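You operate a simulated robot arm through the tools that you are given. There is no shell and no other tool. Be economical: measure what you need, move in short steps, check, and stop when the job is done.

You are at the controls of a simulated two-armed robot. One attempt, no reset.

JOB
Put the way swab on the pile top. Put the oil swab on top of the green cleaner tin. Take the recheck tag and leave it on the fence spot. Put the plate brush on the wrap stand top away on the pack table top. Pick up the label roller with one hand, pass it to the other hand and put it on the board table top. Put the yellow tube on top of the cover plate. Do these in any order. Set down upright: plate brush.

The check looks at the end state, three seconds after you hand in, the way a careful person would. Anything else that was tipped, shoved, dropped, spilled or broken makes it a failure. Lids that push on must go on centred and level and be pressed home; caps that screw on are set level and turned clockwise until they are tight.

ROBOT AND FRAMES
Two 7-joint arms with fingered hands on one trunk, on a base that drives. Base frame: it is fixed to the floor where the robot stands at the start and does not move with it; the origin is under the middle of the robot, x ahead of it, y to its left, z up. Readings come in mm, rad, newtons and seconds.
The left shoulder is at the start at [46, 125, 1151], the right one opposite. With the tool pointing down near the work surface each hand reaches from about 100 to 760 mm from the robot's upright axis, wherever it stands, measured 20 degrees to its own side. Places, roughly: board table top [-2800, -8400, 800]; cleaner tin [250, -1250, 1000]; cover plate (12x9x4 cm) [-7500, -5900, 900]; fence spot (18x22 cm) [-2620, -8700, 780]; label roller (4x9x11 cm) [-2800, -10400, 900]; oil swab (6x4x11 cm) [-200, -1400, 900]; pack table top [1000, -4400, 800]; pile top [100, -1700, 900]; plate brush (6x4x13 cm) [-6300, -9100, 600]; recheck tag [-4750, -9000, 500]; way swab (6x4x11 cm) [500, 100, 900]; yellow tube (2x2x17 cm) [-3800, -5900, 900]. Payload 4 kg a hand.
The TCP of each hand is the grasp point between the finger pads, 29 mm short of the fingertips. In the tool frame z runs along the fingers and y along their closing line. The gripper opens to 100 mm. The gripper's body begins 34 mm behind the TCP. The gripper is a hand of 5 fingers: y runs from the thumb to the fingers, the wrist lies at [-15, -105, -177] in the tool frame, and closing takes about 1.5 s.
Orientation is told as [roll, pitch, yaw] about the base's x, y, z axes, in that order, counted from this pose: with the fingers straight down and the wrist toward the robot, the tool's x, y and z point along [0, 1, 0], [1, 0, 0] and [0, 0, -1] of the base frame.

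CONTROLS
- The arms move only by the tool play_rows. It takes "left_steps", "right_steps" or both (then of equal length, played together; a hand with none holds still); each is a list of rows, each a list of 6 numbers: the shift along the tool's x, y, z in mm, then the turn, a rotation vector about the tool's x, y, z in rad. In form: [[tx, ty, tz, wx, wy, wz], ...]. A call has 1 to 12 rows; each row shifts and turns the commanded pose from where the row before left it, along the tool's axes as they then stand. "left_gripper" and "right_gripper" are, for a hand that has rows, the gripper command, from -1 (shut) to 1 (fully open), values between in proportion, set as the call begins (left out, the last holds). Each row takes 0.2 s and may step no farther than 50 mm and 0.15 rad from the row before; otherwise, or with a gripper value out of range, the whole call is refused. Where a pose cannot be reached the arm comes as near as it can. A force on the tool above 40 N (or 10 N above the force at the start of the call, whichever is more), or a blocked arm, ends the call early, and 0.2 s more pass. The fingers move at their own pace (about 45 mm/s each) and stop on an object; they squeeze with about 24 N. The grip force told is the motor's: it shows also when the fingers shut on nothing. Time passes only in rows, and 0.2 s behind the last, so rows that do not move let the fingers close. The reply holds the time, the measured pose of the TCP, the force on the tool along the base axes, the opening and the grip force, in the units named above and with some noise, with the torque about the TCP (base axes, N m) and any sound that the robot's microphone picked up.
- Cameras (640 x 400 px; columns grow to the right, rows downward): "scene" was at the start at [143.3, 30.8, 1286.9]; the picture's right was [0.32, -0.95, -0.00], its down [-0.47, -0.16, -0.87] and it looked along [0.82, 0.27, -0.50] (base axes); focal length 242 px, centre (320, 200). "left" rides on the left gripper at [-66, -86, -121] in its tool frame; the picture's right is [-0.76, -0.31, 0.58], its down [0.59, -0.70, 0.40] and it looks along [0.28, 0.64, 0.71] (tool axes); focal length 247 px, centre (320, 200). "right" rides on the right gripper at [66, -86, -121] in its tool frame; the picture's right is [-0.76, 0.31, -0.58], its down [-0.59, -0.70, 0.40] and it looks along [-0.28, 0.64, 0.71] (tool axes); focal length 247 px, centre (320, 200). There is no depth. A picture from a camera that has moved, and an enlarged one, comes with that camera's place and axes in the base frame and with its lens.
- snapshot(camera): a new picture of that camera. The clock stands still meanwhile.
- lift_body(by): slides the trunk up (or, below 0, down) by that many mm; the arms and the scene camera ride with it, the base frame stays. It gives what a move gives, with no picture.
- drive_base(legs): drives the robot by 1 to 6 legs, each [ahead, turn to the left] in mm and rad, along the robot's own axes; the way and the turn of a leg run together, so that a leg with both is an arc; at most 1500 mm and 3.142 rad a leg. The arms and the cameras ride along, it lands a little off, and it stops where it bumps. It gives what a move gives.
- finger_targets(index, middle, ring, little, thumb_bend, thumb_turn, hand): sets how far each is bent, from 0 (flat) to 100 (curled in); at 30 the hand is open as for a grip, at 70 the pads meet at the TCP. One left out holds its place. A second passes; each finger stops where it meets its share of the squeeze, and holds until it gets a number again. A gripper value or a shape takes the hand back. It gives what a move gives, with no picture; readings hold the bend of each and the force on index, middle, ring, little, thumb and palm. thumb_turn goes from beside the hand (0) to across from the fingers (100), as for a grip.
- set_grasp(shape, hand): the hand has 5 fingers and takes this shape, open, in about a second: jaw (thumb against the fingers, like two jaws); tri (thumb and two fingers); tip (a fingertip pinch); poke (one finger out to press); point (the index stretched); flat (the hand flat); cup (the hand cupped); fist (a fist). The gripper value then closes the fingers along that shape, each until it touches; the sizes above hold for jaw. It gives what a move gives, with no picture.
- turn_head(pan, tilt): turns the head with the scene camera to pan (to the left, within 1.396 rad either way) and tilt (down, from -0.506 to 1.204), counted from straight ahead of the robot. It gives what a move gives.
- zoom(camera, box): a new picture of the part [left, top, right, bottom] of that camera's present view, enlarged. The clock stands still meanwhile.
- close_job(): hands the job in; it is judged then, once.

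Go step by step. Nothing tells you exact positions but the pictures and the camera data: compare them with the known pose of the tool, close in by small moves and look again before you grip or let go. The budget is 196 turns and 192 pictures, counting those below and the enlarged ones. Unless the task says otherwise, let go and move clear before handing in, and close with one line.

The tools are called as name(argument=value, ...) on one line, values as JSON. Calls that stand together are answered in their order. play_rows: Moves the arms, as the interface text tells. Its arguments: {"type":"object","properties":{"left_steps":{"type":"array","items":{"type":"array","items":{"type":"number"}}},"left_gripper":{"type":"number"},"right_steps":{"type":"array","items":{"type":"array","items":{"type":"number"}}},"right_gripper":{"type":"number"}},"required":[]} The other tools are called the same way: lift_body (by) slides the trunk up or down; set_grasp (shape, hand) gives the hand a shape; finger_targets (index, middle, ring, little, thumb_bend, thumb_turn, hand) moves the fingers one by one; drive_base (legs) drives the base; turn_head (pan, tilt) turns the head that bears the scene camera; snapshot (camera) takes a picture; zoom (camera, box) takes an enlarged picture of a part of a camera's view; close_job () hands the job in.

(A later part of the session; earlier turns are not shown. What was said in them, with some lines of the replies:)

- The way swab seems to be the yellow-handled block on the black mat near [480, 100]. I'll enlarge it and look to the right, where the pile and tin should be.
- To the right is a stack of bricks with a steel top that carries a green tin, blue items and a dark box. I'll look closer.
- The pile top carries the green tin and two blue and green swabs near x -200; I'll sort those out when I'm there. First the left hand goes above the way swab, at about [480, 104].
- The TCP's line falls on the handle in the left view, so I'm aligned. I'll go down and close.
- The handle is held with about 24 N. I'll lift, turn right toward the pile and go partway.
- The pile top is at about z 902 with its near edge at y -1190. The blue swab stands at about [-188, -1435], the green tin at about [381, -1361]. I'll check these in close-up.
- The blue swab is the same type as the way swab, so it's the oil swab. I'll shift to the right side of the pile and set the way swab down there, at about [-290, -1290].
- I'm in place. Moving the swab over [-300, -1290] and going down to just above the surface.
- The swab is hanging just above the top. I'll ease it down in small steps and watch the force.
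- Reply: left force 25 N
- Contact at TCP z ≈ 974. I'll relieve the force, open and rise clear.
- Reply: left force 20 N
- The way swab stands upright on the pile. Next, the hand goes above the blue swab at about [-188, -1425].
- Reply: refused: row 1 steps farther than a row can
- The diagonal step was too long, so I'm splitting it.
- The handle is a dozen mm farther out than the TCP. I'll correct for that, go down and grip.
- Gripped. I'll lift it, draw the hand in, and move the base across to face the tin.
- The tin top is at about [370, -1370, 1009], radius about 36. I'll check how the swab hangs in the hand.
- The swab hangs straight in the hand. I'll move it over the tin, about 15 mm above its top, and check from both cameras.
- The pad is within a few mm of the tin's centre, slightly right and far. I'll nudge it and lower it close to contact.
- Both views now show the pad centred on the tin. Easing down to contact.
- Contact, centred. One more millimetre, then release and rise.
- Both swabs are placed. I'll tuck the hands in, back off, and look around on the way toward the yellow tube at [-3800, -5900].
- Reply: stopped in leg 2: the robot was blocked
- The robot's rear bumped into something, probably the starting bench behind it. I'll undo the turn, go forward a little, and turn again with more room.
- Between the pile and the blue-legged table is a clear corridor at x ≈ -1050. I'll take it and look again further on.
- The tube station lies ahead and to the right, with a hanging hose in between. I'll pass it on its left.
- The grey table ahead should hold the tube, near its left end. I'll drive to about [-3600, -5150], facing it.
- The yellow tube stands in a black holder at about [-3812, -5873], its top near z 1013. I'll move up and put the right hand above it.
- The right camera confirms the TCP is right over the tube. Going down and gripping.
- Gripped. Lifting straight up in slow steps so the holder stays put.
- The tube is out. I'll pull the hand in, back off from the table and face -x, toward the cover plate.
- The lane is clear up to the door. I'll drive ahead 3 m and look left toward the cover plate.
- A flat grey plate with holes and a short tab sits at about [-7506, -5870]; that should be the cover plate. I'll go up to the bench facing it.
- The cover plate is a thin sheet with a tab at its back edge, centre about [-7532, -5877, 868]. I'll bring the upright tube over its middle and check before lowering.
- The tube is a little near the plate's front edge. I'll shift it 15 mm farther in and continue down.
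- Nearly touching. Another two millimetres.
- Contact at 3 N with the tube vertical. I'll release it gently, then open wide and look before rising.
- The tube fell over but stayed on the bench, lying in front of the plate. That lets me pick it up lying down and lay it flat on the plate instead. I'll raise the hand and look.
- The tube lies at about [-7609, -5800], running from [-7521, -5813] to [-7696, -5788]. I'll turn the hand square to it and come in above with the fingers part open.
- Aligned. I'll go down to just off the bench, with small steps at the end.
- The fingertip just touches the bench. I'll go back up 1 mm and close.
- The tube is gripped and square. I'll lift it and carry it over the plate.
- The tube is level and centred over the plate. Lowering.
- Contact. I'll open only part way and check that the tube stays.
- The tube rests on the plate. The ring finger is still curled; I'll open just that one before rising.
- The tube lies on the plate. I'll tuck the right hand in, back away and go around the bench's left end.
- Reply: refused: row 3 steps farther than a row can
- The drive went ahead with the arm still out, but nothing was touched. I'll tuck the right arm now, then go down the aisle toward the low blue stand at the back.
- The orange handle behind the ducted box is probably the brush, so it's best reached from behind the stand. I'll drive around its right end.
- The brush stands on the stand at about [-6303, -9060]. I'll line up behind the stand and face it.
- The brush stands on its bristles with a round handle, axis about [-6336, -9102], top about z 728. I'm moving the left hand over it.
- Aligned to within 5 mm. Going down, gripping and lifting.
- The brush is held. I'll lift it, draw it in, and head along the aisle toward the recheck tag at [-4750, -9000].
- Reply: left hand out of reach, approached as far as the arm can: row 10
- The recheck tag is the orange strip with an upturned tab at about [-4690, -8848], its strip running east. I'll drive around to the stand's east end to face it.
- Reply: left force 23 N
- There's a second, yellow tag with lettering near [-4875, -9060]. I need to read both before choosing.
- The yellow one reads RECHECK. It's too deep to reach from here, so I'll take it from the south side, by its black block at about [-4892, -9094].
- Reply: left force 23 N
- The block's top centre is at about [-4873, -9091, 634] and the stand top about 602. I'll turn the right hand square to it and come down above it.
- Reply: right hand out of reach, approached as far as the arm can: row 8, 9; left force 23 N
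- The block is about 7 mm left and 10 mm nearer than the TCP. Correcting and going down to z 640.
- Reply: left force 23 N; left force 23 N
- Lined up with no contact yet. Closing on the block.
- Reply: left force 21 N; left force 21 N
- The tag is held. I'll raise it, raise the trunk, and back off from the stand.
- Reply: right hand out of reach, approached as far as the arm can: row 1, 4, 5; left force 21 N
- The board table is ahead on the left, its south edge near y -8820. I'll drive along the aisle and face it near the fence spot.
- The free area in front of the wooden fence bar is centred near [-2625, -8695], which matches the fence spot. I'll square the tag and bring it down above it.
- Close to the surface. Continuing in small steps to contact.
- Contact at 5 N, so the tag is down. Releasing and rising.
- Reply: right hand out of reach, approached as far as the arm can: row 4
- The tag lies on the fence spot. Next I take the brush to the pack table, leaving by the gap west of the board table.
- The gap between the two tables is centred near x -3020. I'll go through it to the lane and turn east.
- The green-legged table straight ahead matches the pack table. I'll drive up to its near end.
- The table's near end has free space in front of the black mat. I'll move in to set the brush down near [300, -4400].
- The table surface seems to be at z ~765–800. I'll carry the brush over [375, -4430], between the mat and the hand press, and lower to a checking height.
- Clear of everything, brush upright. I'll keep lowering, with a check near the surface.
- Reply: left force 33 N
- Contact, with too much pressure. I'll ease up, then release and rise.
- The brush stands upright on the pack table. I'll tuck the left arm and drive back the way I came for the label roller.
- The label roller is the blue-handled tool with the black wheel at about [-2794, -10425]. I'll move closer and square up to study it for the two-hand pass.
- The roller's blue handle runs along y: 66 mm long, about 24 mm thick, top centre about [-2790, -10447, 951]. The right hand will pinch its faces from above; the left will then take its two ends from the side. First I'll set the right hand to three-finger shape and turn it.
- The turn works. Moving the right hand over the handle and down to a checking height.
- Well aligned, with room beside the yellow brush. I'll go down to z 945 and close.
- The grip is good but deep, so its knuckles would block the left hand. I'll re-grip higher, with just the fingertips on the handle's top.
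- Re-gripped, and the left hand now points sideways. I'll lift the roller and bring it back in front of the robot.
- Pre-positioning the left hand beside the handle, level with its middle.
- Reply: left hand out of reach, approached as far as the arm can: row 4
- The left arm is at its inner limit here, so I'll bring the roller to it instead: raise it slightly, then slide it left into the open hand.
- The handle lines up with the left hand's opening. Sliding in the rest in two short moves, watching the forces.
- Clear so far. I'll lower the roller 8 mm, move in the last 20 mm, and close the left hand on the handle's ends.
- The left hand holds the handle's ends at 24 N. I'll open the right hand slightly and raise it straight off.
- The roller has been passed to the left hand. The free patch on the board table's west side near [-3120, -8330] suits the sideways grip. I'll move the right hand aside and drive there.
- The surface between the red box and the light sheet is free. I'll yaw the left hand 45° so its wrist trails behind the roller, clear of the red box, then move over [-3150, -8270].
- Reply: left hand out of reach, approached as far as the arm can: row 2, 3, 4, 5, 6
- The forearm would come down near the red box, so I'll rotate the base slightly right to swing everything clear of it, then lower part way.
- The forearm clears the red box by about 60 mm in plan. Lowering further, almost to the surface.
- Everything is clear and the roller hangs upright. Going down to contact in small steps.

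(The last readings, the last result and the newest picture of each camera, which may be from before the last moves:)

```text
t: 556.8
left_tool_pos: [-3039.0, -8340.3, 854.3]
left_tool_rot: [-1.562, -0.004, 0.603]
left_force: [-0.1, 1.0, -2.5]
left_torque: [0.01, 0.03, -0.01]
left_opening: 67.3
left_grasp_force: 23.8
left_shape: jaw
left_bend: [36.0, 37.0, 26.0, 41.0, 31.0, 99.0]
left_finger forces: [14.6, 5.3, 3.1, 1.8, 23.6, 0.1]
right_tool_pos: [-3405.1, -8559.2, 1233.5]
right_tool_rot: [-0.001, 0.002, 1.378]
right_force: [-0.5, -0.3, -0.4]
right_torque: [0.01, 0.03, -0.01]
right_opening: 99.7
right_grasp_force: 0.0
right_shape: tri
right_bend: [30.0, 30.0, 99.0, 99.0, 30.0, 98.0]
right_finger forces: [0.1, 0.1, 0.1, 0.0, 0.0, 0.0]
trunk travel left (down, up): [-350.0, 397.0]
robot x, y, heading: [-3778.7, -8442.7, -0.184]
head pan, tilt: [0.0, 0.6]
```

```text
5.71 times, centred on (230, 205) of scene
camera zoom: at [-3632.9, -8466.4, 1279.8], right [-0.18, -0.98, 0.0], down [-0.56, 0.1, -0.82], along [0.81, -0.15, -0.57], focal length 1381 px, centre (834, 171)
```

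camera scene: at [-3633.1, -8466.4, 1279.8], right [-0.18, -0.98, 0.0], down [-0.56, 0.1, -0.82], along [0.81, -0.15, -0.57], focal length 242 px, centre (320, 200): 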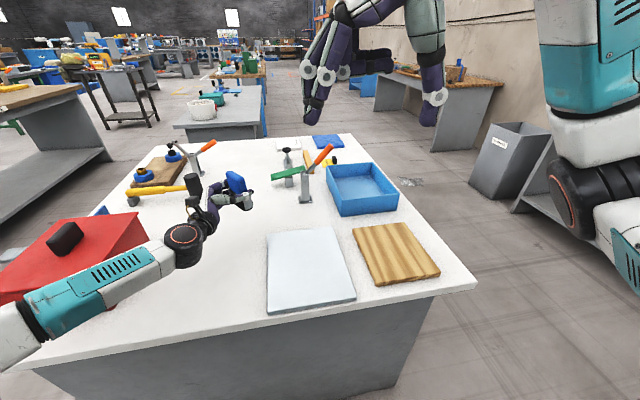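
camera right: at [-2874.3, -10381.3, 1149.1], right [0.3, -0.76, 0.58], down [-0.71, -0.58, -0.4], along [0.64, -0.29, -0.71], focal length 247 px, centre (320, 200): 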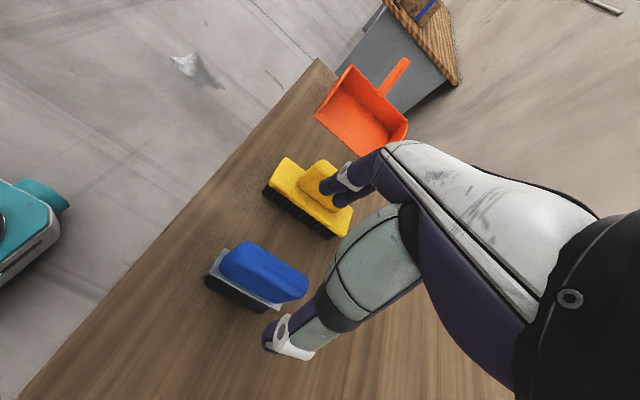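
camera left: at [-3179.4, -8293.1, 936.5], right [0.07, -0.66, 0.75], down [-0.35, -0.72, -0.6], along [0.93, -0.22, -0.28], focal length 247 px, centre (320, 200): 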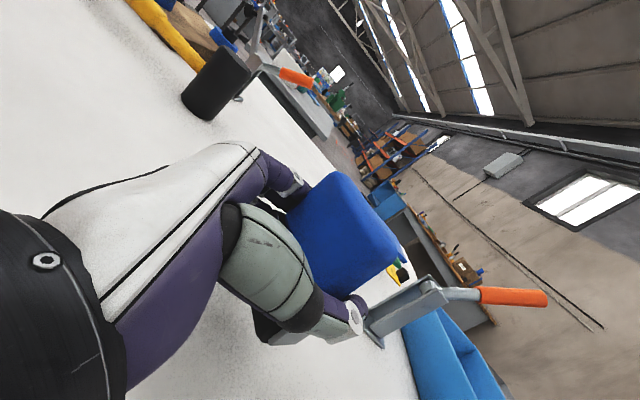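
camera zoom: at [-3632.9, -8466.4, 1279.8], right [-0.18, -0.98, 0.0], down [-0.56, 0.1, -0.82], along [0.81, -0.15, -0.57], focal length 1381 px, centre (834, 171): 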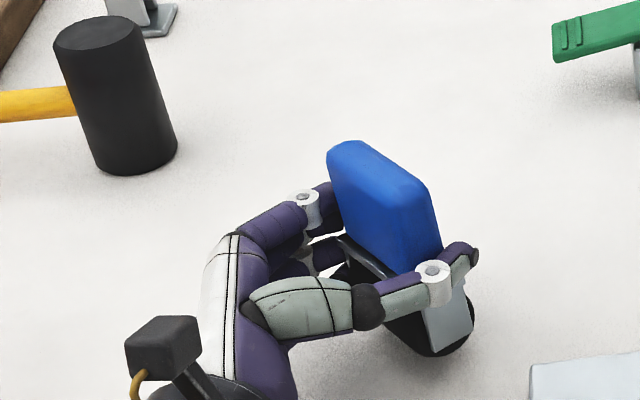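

play_rows(left_steps=[[1.5, 0, 0, 0, 0, 0], [1, 0, 0, 0, 0, 0], [0, 0, 0, 0, 0, 0]])

play_rows(left_steps=[[1, 0, 0, 0, 0, 0], [1, 0, 0, 0, 0, 0], [0, 0, 0, 0, 0, 0]])

zoom(camera="scene", box=[190, 170, 270, 240])

```text
t: 557.6
left_tool_pos: [-3039.7, -8341.5, 852.4]
left_tool_rot: [-1.563, -0.005, 0.604]
left_force: [-0.9, -0.2, -1.5]
left_torque: [0.02, -0.02, 0.02]
left_opening: 67.4
left_grasp_force: 24.1
left_shape: jaw
left_bend: [36.0, 37.0, 26.0, 41.0, 31.0, 99.0]
left_finger forces: [14.7, 5.2, 3.1, 1.8, 23.6, 0.0]
right_tool_pos: [-3405.1, -8558.4, 1233.6]
right_tool_rot: [0.0, 0.003, 1.378]
right_force: [-0.2, -0.5, -0.7]
right_torque: [0.0, -0.01, 0.0]
right_opening: 99.8
right_grasp_force: 0.0
right_shape: tri
right_bend: [30.0, 30.0, 99.0, 99.0, 30.0, 98.0]
right_finger forces: [0.0, 0.1, 0.1, 0.1, 0.0, 0.0]
trunk travel left (down, up): [-350.0, 397.0]
robot x, y, heading: [-3777.7, -8440.4, -0.186]
head pan, tilt: [0.0, 0.6]
```

```text
t: 558.4
left_tool_pos: [-3040.1, -8341.1, 849.1]
left_tool_rot: [-1.564, -0.005, 0.604]
left_force: [-0.4, 0.2, -1.7]
left_torque: [0.03, 0.04, 0.02]
left_opening: 67.2
left_grasp_force: 23.7
left_shape: jaw
left_bend: [36.0, 37.0, 26.0, 41.0, 31.0, 99.0]
left_finger forces: [14.7, 5.2, 3.1, 1.8, 23.6, 0.0]
right_tool_pos: [-3405.2, -8559.2, 1232.4]
right_tool_rot: [0.0, 0.002, 1.376]
right_force: [0.3, -0.2, 0.8]
right_torque: [0.03, 0.01, 0.01]
right_opening: 100.1
right_grasp_force: 0.0
right_shape: tri
right_bend: [30.0, 30.0, 99.0, 99.0, 30.0, 98.0]
right_finger forces: [0.0, 0.0, 0.1, 0.0, 0.1, 0.1]
trunk travel left (down, up): [-350.0, 397.0]
robot x, y, heading: [-3777.5, -8438.7, -0.185]
head pan, tilt: [0.0, 0.6]
```

```text
5.71 times, centred on (230, 205) of scene
camera zoom: at [-3632.9, -8466.4, 1279.8], right [-0.18, -0.98, 0.0], down [-0.56, 0.1, -0.82], along [0.81, -0.15, -0.57], focal length 1381 px, centre (834, 171)
```

zoom: 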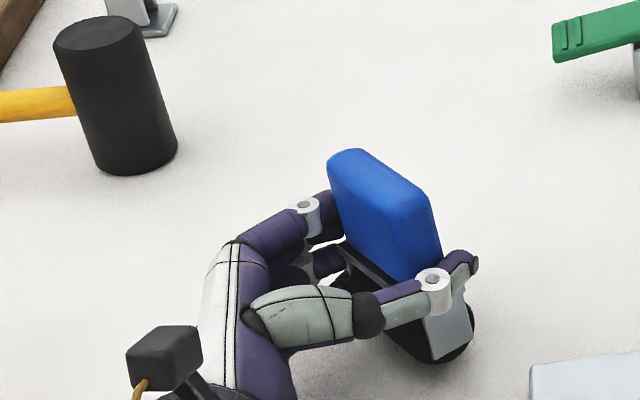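

play_rows(left_steps=[[1, 0, 0, 0, 0, 0], [1, 0, 0, 0, 0, 0], [0, 0, 0, 0, 0, 0]])

play_rows(left_steps=[[1, 0, 0, 0, 0, 0], [1, 0, 0, 0, 0, 0], [0, 0, 0, 0, 0, 0]])

zoom(camera="scene", box=[190, 170, 270, 240])

```text
t: 559.2
left_tool_pos: [-3040.7, -8342.1, 847.5]
left_tool_rot: [-1.565, -0.004, 0.603]
left_force: [0.4, 0.1, -1.0]
left_torque: [-0.01, 0.01, -0.03]
left_opening: 67.3
left_grasp_force: 23.9
left_shape: jaw
left_bend: [36.0, 37.0, 26.0, 41.0, 31.0, 99.0]
left_finger forces: [14.7, 5.3, 3.0, 1.8, 23.5, 0.1]
right_tool_pos: [-3404.2, -8559.6, 1233.0]
right_tool_rot: [-0.001, 0.002, 1.378]
right_force: [0.2, 0.2, 0.3]
right_torque: [0.0, 0.04, -0.03]
right_opening: 99.8
right_grasp_force: 0.1
right_shape: tri
right_bend: [30.0, 30.0, 99.0, 99.0, 30.0, 98.0]
right_finger forces: [0.1, 0.1, 0.0, 0.0, 0.1, 0.0]
trunk travel left (down, up): [-350.0, 397.0]
robot x, y, heading: [-3778.6, -8442.1, -0.185]
head pan, tilt: [0.0, 0.6]
```

```text
t: 560.0
left_tool_pos: [-3039.7, -8342.4, 846.2]
left_tool_rot: [-1.565, -0.004, 0.605]
left_force: [0.4, 0.2, -2.1]
left_torque: [0.0, -0.01, -0.02]
left_opening: 67.4
left_grasp_force: 24.6
left_shape: jaw
left_bend: [36.0, 37.0, 26.0, 41.0, 31.0, 99.0]
left_finger forces: [14.7, 5.2, 3.1, 1.8, 23.6, 0.0]
right_tool_pos: [-3405.0, -8560.1, 1233.5]
right_tool_rot: [0.0, 0.002, 1.375]
right_force: [-0.3, -0.4, 0.2]
right_torque: [0.03, 0.0, 0.0]
right_opening: 99.8
right_grasp_force: 0.2
right_shape: tri
right_bend: [30.0, 30.0, 99.0, 99.0, 30.0, 98.0]
right_finger forces: [0.0, 0.0, 0.0, 0.0, 0.0, 0.0]
trunk travel left (down, up): [-350.0, 397.0]
robot x, y, heading: [-3776.6, -8441.4, -0.19]
head pan, tilt: [0.0, 0.6]
```

```text
5.71 times, centred on (230, 205) of scene
camera zoom: at [-3632.9, -8466.4, 1279.8], right [-0.18, -0.98, 0.0], down [-0.56, 0.1, -0.82], along [0.81, -0.15, -0.57], focal length 1381 px, centre (834, 171)
```

zoom: 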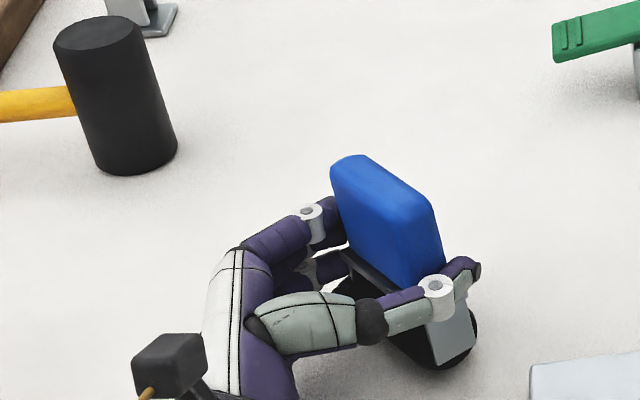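

play_rows(left_steps=[[1, 0, 0, 0, 0, 0], [1, 0, 0, 0, 0, 0], [0, 0, 0, 0, 0, 0]])

play_rows(left_steps=[[1.5, 0, 0, 0, 0, 0], [0, 0, 0, 0, 0, 0]])

zoom(camera="left", box=[220, 180, 420, 380])

```text
t: 560.8
left_tool_pos: [-3040.1, -8342.2, 843.4]
left_tool_rot: [-1.564, -0.005, 0.604]
left_force: [-0.1, -0.2, 0.5]
left_torque: [0.03, -0.04, 0.02]
left_opening: 67.4
left_grasp_force: 24.7
left_shape: jaw
left_bend: [36.0, 37.0, 26.0, 41.0, 31.0, 99.0]
left_finger forces: [14.6, 5.7, 3.1, 1.8, 23.8, 0.0]
right_tool_pos: [-3404.7, -8560.2, 1233.1]
right_tool_rot: [0.0, 0.001, 1.378]
right_force: [0.1, 0.7, -0.2]
right_torque: [-0.03, 0.01, -0.01]
right_opening: 99.9
right_grasp_force: 0.1
right_shape: tri
right_bend: [30.0, 30.0, 99.0, 99.0, 30.0, 98.0]
right_finger forces: [0.0, 0.0, 0.0, 0.0, 0.0, 0.0]
trunk travel left (down, up): [-350.0, 397.0]
robot x, y, heading: [-3771.1, -8444.0, -0.182]
head pan, tilt: [0.0, 0.6]
```

```text
t: 561.4
left_tool_pos: [-3041.6, -8341.8, 842.2]
left_tool_rot: [-1.566, -0.007, 0.604]
left_force: [0.5, -0.1, 2.9]
left_torque: [0.05, -0.17, -0.01]
left_opening: 67.4
left_grasp_force: 23.6
left_shape: jaw
left_bend: [36.0, 37.0, 26.0, 41.0, 31.0, 99.0]
left_finger forces: [14.4, 6.1, 3.2, 2.0, 24.0, 0.1]
right_tool_pos: [-3405.7, -8559.2, 1233.0]
right_tool_rot: [-0.001, 0.001, 1.377]
right_force: [-0.4, 0.4, 0.5]
right_torque: [0.01, 0.0, -0.02]
right_opening: 99.7
right_grasp_force: 0.1
right_shape: tri
right_bend: [30.0, 30.0, 99.0, 99.0, 30.0, 98.0]
right_finger forces: [0.0, 0.0, 0.0, 0.0, 0.0, 0.0]
trunk travel left (down, up): [-350.0, 397.0]
robot x, y, heading: [-3777.6, -8441.7, -0.181]
head pan, tilt: [0.0, 0.6]
```

```text
2.00 times, centred on (320, 280) of left
camera zoom: at [-3178.9, -8291.9, 909.0], right [0.07, -0.66, 0.75], down [-0.35, -0.72, -0.6], along [0.93, -0.22, -0.28], focal length 494 px, centre (320, 40)
```

zoom: 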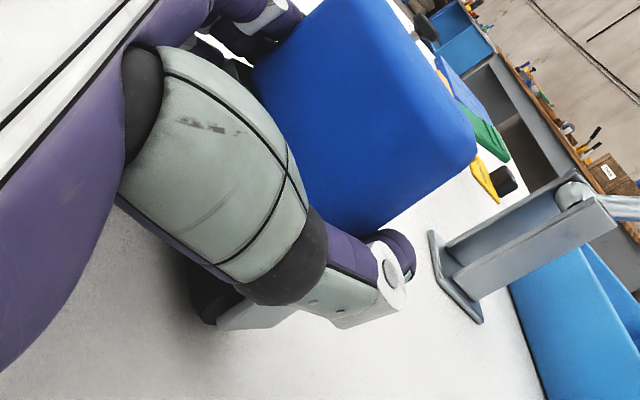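

Contact has begun. One more millimetre to seat it, then I'll release gently.

play_rows(left_steps=[[1, 0, 0, 0, 0, 0], [0.7, 0, 0, 0, 0, 0], [0, 0, 0, 0, 0, 0]])

zoom(camera="scene", box=[190, 170, 270, 240])

```text
t: 562.2
left_tool_pos: [-3039.1, -8341.9, 841.8]
left_tool_rot: [-1.566, -0.007, 0.604]
left_force: [1.1, 0.2, 8.2]
left_torque: [0.17, -0.35, -0.06]
left_opening: 67.5
left_grasp_force: 24.2
left_shape: jaw
left_bend: [36.0, 37.0, 26.0, 41.0, 31.0, 98.0]
left_finger forces: [14.2, 7.3, 3.3, 2.0, 24.2, 0.0]
right_tool_pos: [-3406.1, -8559.0, 1233.9]
right_tool_rot: [-0.001, 0.0, 1.375]
right_force: [-0.4, -0.5, -0.5]
right_torque: [-0.01, 0.0, 0.02]
right_opening: 99.9
right_grasp_force: 0.1
right_shape: tri
right_bend: [30.0, 30.0, 99.0, 99.0, 30.0, 98.0]
right_finger forces: [0.0, 0.0, 0.1, 0.0, 0.1, 0.0]
trunk travel left (down, up): [-350.0, 397.0]
robot x, y, heading: [-3776.4, -8440.8, -0.185]
head pan, tilt: [0.0, 0.6]
```

```text
5.71 times, centred on (230, 205) of scene
camera zoom: at [-3634.1, -8466.7, 1280.0], right [-0.18, -0.98, 0.0], down [-0.56, 0.1, -0.83], along [0.81, -0.15, -0.56], focal length 1381 px, centre (834, 171)
```

zoom: 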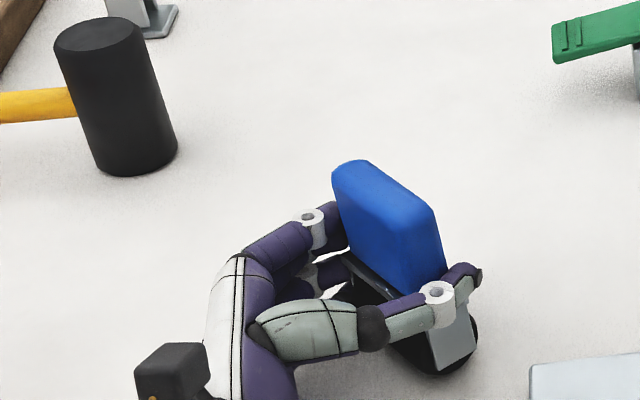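

The torque shows the far end touching first. I'll tip the hand a hair to level it.

play_rows(left_steps=[[0, 0, 0, 0, 0, 0.02], [0, 0, 0, 0, 0, 0]])

play_rows(left_steps=[[0.5, 0, 0, 0, 0, 0.02], [0, 0, 0, 0, 0, 0]])

```text
t: 562.8
left_tool_pos: [-3041.4, -8343.4, 840.2]
left_tool_rot: [-1.565, -0.028, 0.604]
left_force: [-0.4, -2.0, 9.3]
left_torque: [0.09, -0.27, -0.04]
left_opening: 67.3
left_grasp_force: 24.4
left_shape: jaw
left_bend: [36.0, 37.0, 26.0, 41.0, 31.0, 98.0]
left_finger forces: [14.0, 7.1, 2.6, 1.6, 24.0, 0.0]
right_tool_pos: [-3405.1, -8560.1, 1233.5]
right_tool_rot: [-0.002, 0.003, 1.375]
right_force: [-0.1, 0.9, -1.6]
right_torque: [0.01, 0.01, -0.02]
right_opening: 99.8
right_grasp_force: 0.0
right_shape: tri
right_bend: [30.0, 30.0, 99.0, 99.0, 30.0, 98.0]
right_finger forces: [0.0, 0.1, 0.0, 0.1, 0.0, 0.0]
trunk travel left (down, up): [-350.0, 397.0]
robot x, y, heading: [-3776.7, -8442.4, -0.185]
head pan, tilt: [0.0, 0.6]
```

```text
t: 563.4
left_tool_pos: [-3041.5, -8342.2, 840.1]
left_tool_rot: [-1.564, -0.049, 0.604]
left_force: [-0.5, -3.0, 9.2]
left_torque: [0.02, -0.25, -0.06]
left_opening: 67.3
left_grasp_force: 23.8
left_shape: jaw
left_bend: [36.0, 37.0, 27.0, 42.0, 31.0, 98.0]
left_finger forces: [14.0, 6.9, 2.1, 0.9, 24.1, 0.0]
right_tool_pos: [-3406.0, -8559.6, 1233.6]
right_tool_rot: [-0.001, 0.002, 1.376]
right_force: [0.1, 0.1, 0.0]
right_torque: [-0.01, -0.02, -0.01]
right_opening: 99.5
right_grasp_force: 0.2
right_shape: tri
right_bend: [30.0, 30.0, 99.0, 99.0, 30.0, 98.0]
right_finger forces: [0.0, 0.0, 0.1, 0.1, 0.0, 0.1]
trunk travel left (down, up): [-350.0, 397.0]
robot x, y, heading: [-3772.5, -8440.5, -0.183]
head pan, tilt: [0.0, 0.6]
```

zoom(camera="scene", box=[215, 185, 265, 230])

```text
8.89 times, centred on (240, 208) of scene
camera zoom: at [-3634.4, -8467.0, 1280.0], right [-0.18, -0.98, 0.0], down [-0.55, 0.1, -0.83], along [0.81, -0.15, -0.56], focal length 2148 px, centre (1031, 133)
```

zoom: 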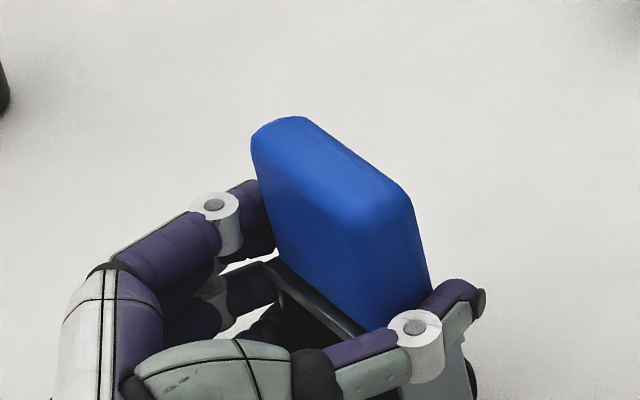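

The roller stands upright to within a couple of degrees. I'll open the left hand in place and check before leaving.

play_rows(left_steps=[[0, 0, 0, 0, 0, 0], [0, 0, 0, 0, 0, 0], [0, 0, 0, 0, 0, 0], [0, 0, 0, 0, 0, 0], [0, 0, 0, 0, 0, 0]], left_gripper=1)

zoom(camera="scene", box=[190, 170, 290, 250])

```text
t: 564.6
left_tool_pos: [-3040.2, -8342.7, 839.7]
left_tool_rot: [-1.563, -0.046, 0.604]
left_force: [0.2, -0.7, -0.5]
left_torque: [0.0, 0.0, -0.03]
left_opening: 99.8
left_grasp_force: 0.2
left_shape: jaw
left_bend: [30.0, 30.0, 30.0, 30.0, 30.0, 98.0]
left_finger forces: [0.0, 0.0, 0.0, 0.1, 0.0, 0.1]
right_tool_pos: [-3404.8, -8559.1, 1232.8]
right_tool_rot: [0.0, 0.001, 1.377]
right_force: [0.7, -0.5, 0.6]
right_torque: [-0.02, 0.0, 0.01]
right_opening: 99.7
right_grasp_force: 0.1
right_shape: tri
right_bend: [30.0, 30.0, 99.0, 99.0, 30.0, 98.0]
right_finger forces: [0.1, 0.1, 0.0, 0.0, 0.0, 0.0]
trunk travel left (down, up): [-350.0, 397.0]
robot x, y, heading: [-3773.0, -8440.9, -0.19]
head pan, tilt: [0.0, 0.6]
```

```text
5.00 times, centred on (240, 210) of scene
camera zoom: at [-3633.1, -8466.5, 1279.8], right [-0.18, -0.98, 0.0], down [-0.56, 0.1, -0.82], along [0.81, -0.15, -0.57], focal length 1208 px, centre (720, 150)
```

zoom: 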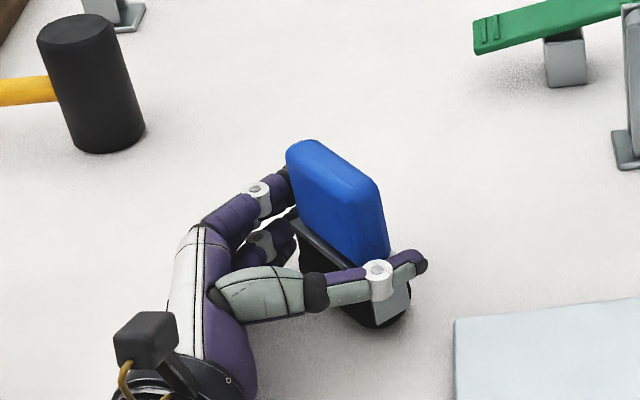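

The roller stands by itself. The thumb is still close, so I'll shift the hand 8 mm away from it, then raise it straight up.

play_rows(left_steps=[[0, -8, 0, 0, 0, 0], [-5, 0, 0, 0, 0, 0], [-20, 0, 0, 0, 0, 0], [-35, 0, 0, 0, 0, 0], [-45, 0, 0, 0, 0, 0], [-45, 0, 0, 0, 0, 0], [-45, 0, 0, 0, 0, 0], [0, 0, 0, 0, 0, 0]])

drive_base(legs=[[-200, 0]])

snapshot(camera="scene")

```text
t: 566.4
left_tool_pos: [-3054.0, -8351.5, 1035.0]
left_tool_rot: [-1.565, -0.045, 0.603]
left_force: [1.4, -0.5, 0.3]
left_torque: [0.01, 0.02, -0.01]
left_opening: 100.0
left_grasp_force: 0.1
left_shape: jaw
left_bend: [30.0, 30.0, 30.0, 30.0, 30.0, 98.0]
left_finger forces: [0.1, 0.0, 0.0, 0.1, 0.0, 0.1]
right_tool_pos: [-3406.0, -8559.6, 1232.8]
right_tool_rot: [0.001, 0.002, 1.377]
right_force: [0.3, 0.0, -0.3]
right_torque: [-0.03, 0.0, 0.02]
right_opening: 99.7
right_grasp_force: 0.0
right_shape: tri
right_bend: [30.0, 30.0, 99.0, 99.0, 30.0, 98.0]
right_finger forces: [0.0, 0.0, 0.1, 0.1, 0.0, 0.1]
trunk travel left (down, up): [-350.0, 397.0]
robot x, y, heading: [-3776.4, -8443.0, -0.187]
head pan, tilt: [0.0, 0.6]
```

```text
t: 568.0
left_tool_pos: [-3247.4, -8315.4, 1035.0]
left_tool_rot: [-1.565, -0.045, 0.605]
left_force: [-0.8, -0.4, 0.2]
left_torque: [0.01, 0.02, 0.01]
left_opening: 99.9
left_grasp_force: 0.1
left_shape: jaw
left_bend: [30.0, 30.0, 30.0, 30.0, 30.0, 98.0]
left_finger forces: [0.1, 0.1, 0.0, 0.1, 0.1, 0.1]
right_tool_pos: [-3598.5, -8523.1, 1233.0]
right_tool_rot: [-0.002, 0.003, 1.377]
right_force: [0.4, -0.3, -0.4]
right_torque: [-0.02, 0.0, 0.01]
right_opening: 99.5
right_grasp_force: 0.0
right_shape: tri
right_bend: [30.0, 30.0, 99.0, 99.0, 30.0, 98.0]
right_finger forces: [0.0, 0.0, 0.1, 0.0, 0.0, 0.0]
trunk travel left (down, up): [-350.0, 397.0]
robot x, y, heading: [-3969.9, -8404.7, -0.178]
head pan, tilt: [0.0, 0.6]
```

```text
19 pictures are left
camera scene: at [-3826.8, -8429.8, 1279.7], right [-0.18, -0.98, 0.0], down [-0.56, 0.1, -0.82], along [0.81, -0.15, -0.57], focal length 242 px, centre (320, 200)
```

scene: 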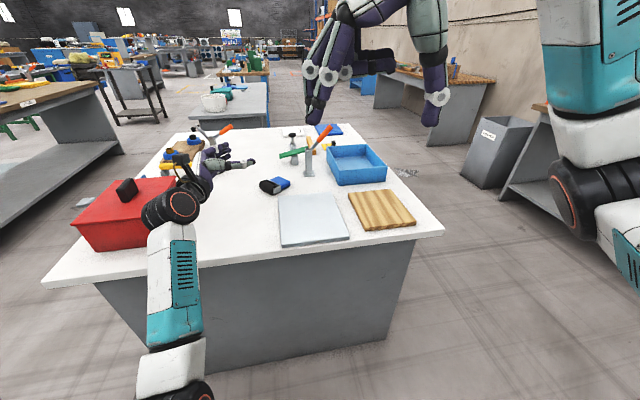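

zoom(camera="scene", box=[235, 155, 325, 220])

```text
6.15 times, centred on (280, 188) of scene
camera zoom: at [-3826.8, -8429.8, 1279.7], right [-0.18, -0.98, 0.0], down [-0.56, 0.1, -0.82], along [0.81, -0.15, -0.57], focal length 1487 px, centre (566, 277)
```

zoom: 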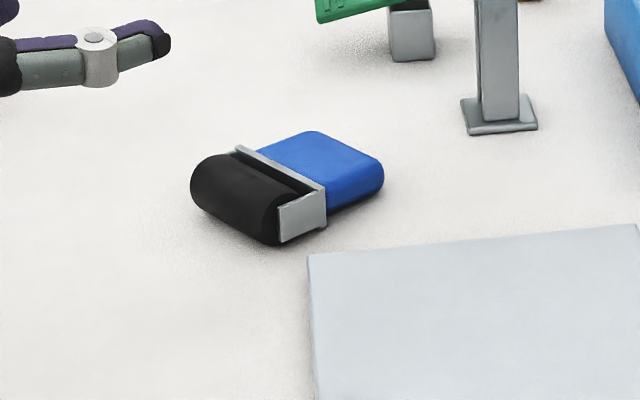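

The roller tipped onto its side as I left. It lies flat and still on the board table, touching nothing, and only the brush had to be upright. I'll back the arms clear of the table and take a last look.

drive_base(legs=[[-300, 0]])

snapshot(camera="scene")

```text
t: 570.0
left_tool_pos: [-3543.2, -8265.2, 1036.0]
left_tool_rot: [-1.565, -0.048, 0.6]
left_force: [0.1, -0.3, 0.7]
left_torque: [0.0, 0.01, -0.02]
left_opening: 99.8
left_grasp_force: 0.1
left_shape: jaw
left_bend: [30.0, 30.0, 30.0, 30.0, 30.0, 98.0]
left_finger forces: [0.1, 0.0, 0.0, 0.0, 0.1, 0.0]
right_tool_pos: [-3895.1, -8471.1, 1233.6]
right_tool_rot: [-0.001, 0.001, 1.372]
right_force: [-1.2, 0.1, 0.1]
right_torque: [0.0, 0.01, 0.01]
right_opening: 100.0
right_grasp_force: 0.1
right_shape: tri
right_bend: [30.0, 30.0, 99.0, 99.0, 30.0, 98.0]
right_finger forces: [0.0, 0.0, 0.1, 0.0, 0.0, 0.1]
trunk travel left (down, up): [-350.0, 397.0]
robot x, y, heading: [-4267.8, -8351.2, -0.184]
head pan, tilt: [0.0, 0.6]
```

```text
17 pictures are left
camera scene: at [-4123.0, -8375.9, 1279.9], right [-0.18, -0.98, 0.0], down [-0.56, 0.1, -0.83], along [0.81, -0.15, -0.56], focal length 242 px, centre (320, 200)
```

scene: 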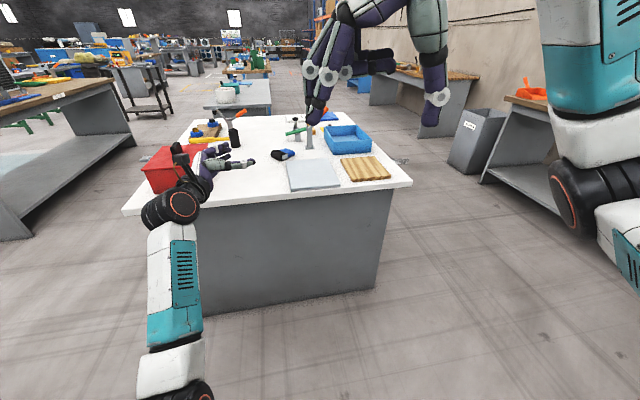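

Both hands are empty and clear of the table, and nothing else on it has moved. Handing in.

close_job()

```text
The job is handed in.
```

All six items are at their places and the plate brush is upright; the label roller tipped onto its side on the board table after I let go, and the yellow tube fell over once on its bench before I laid it flat on the cover plate.
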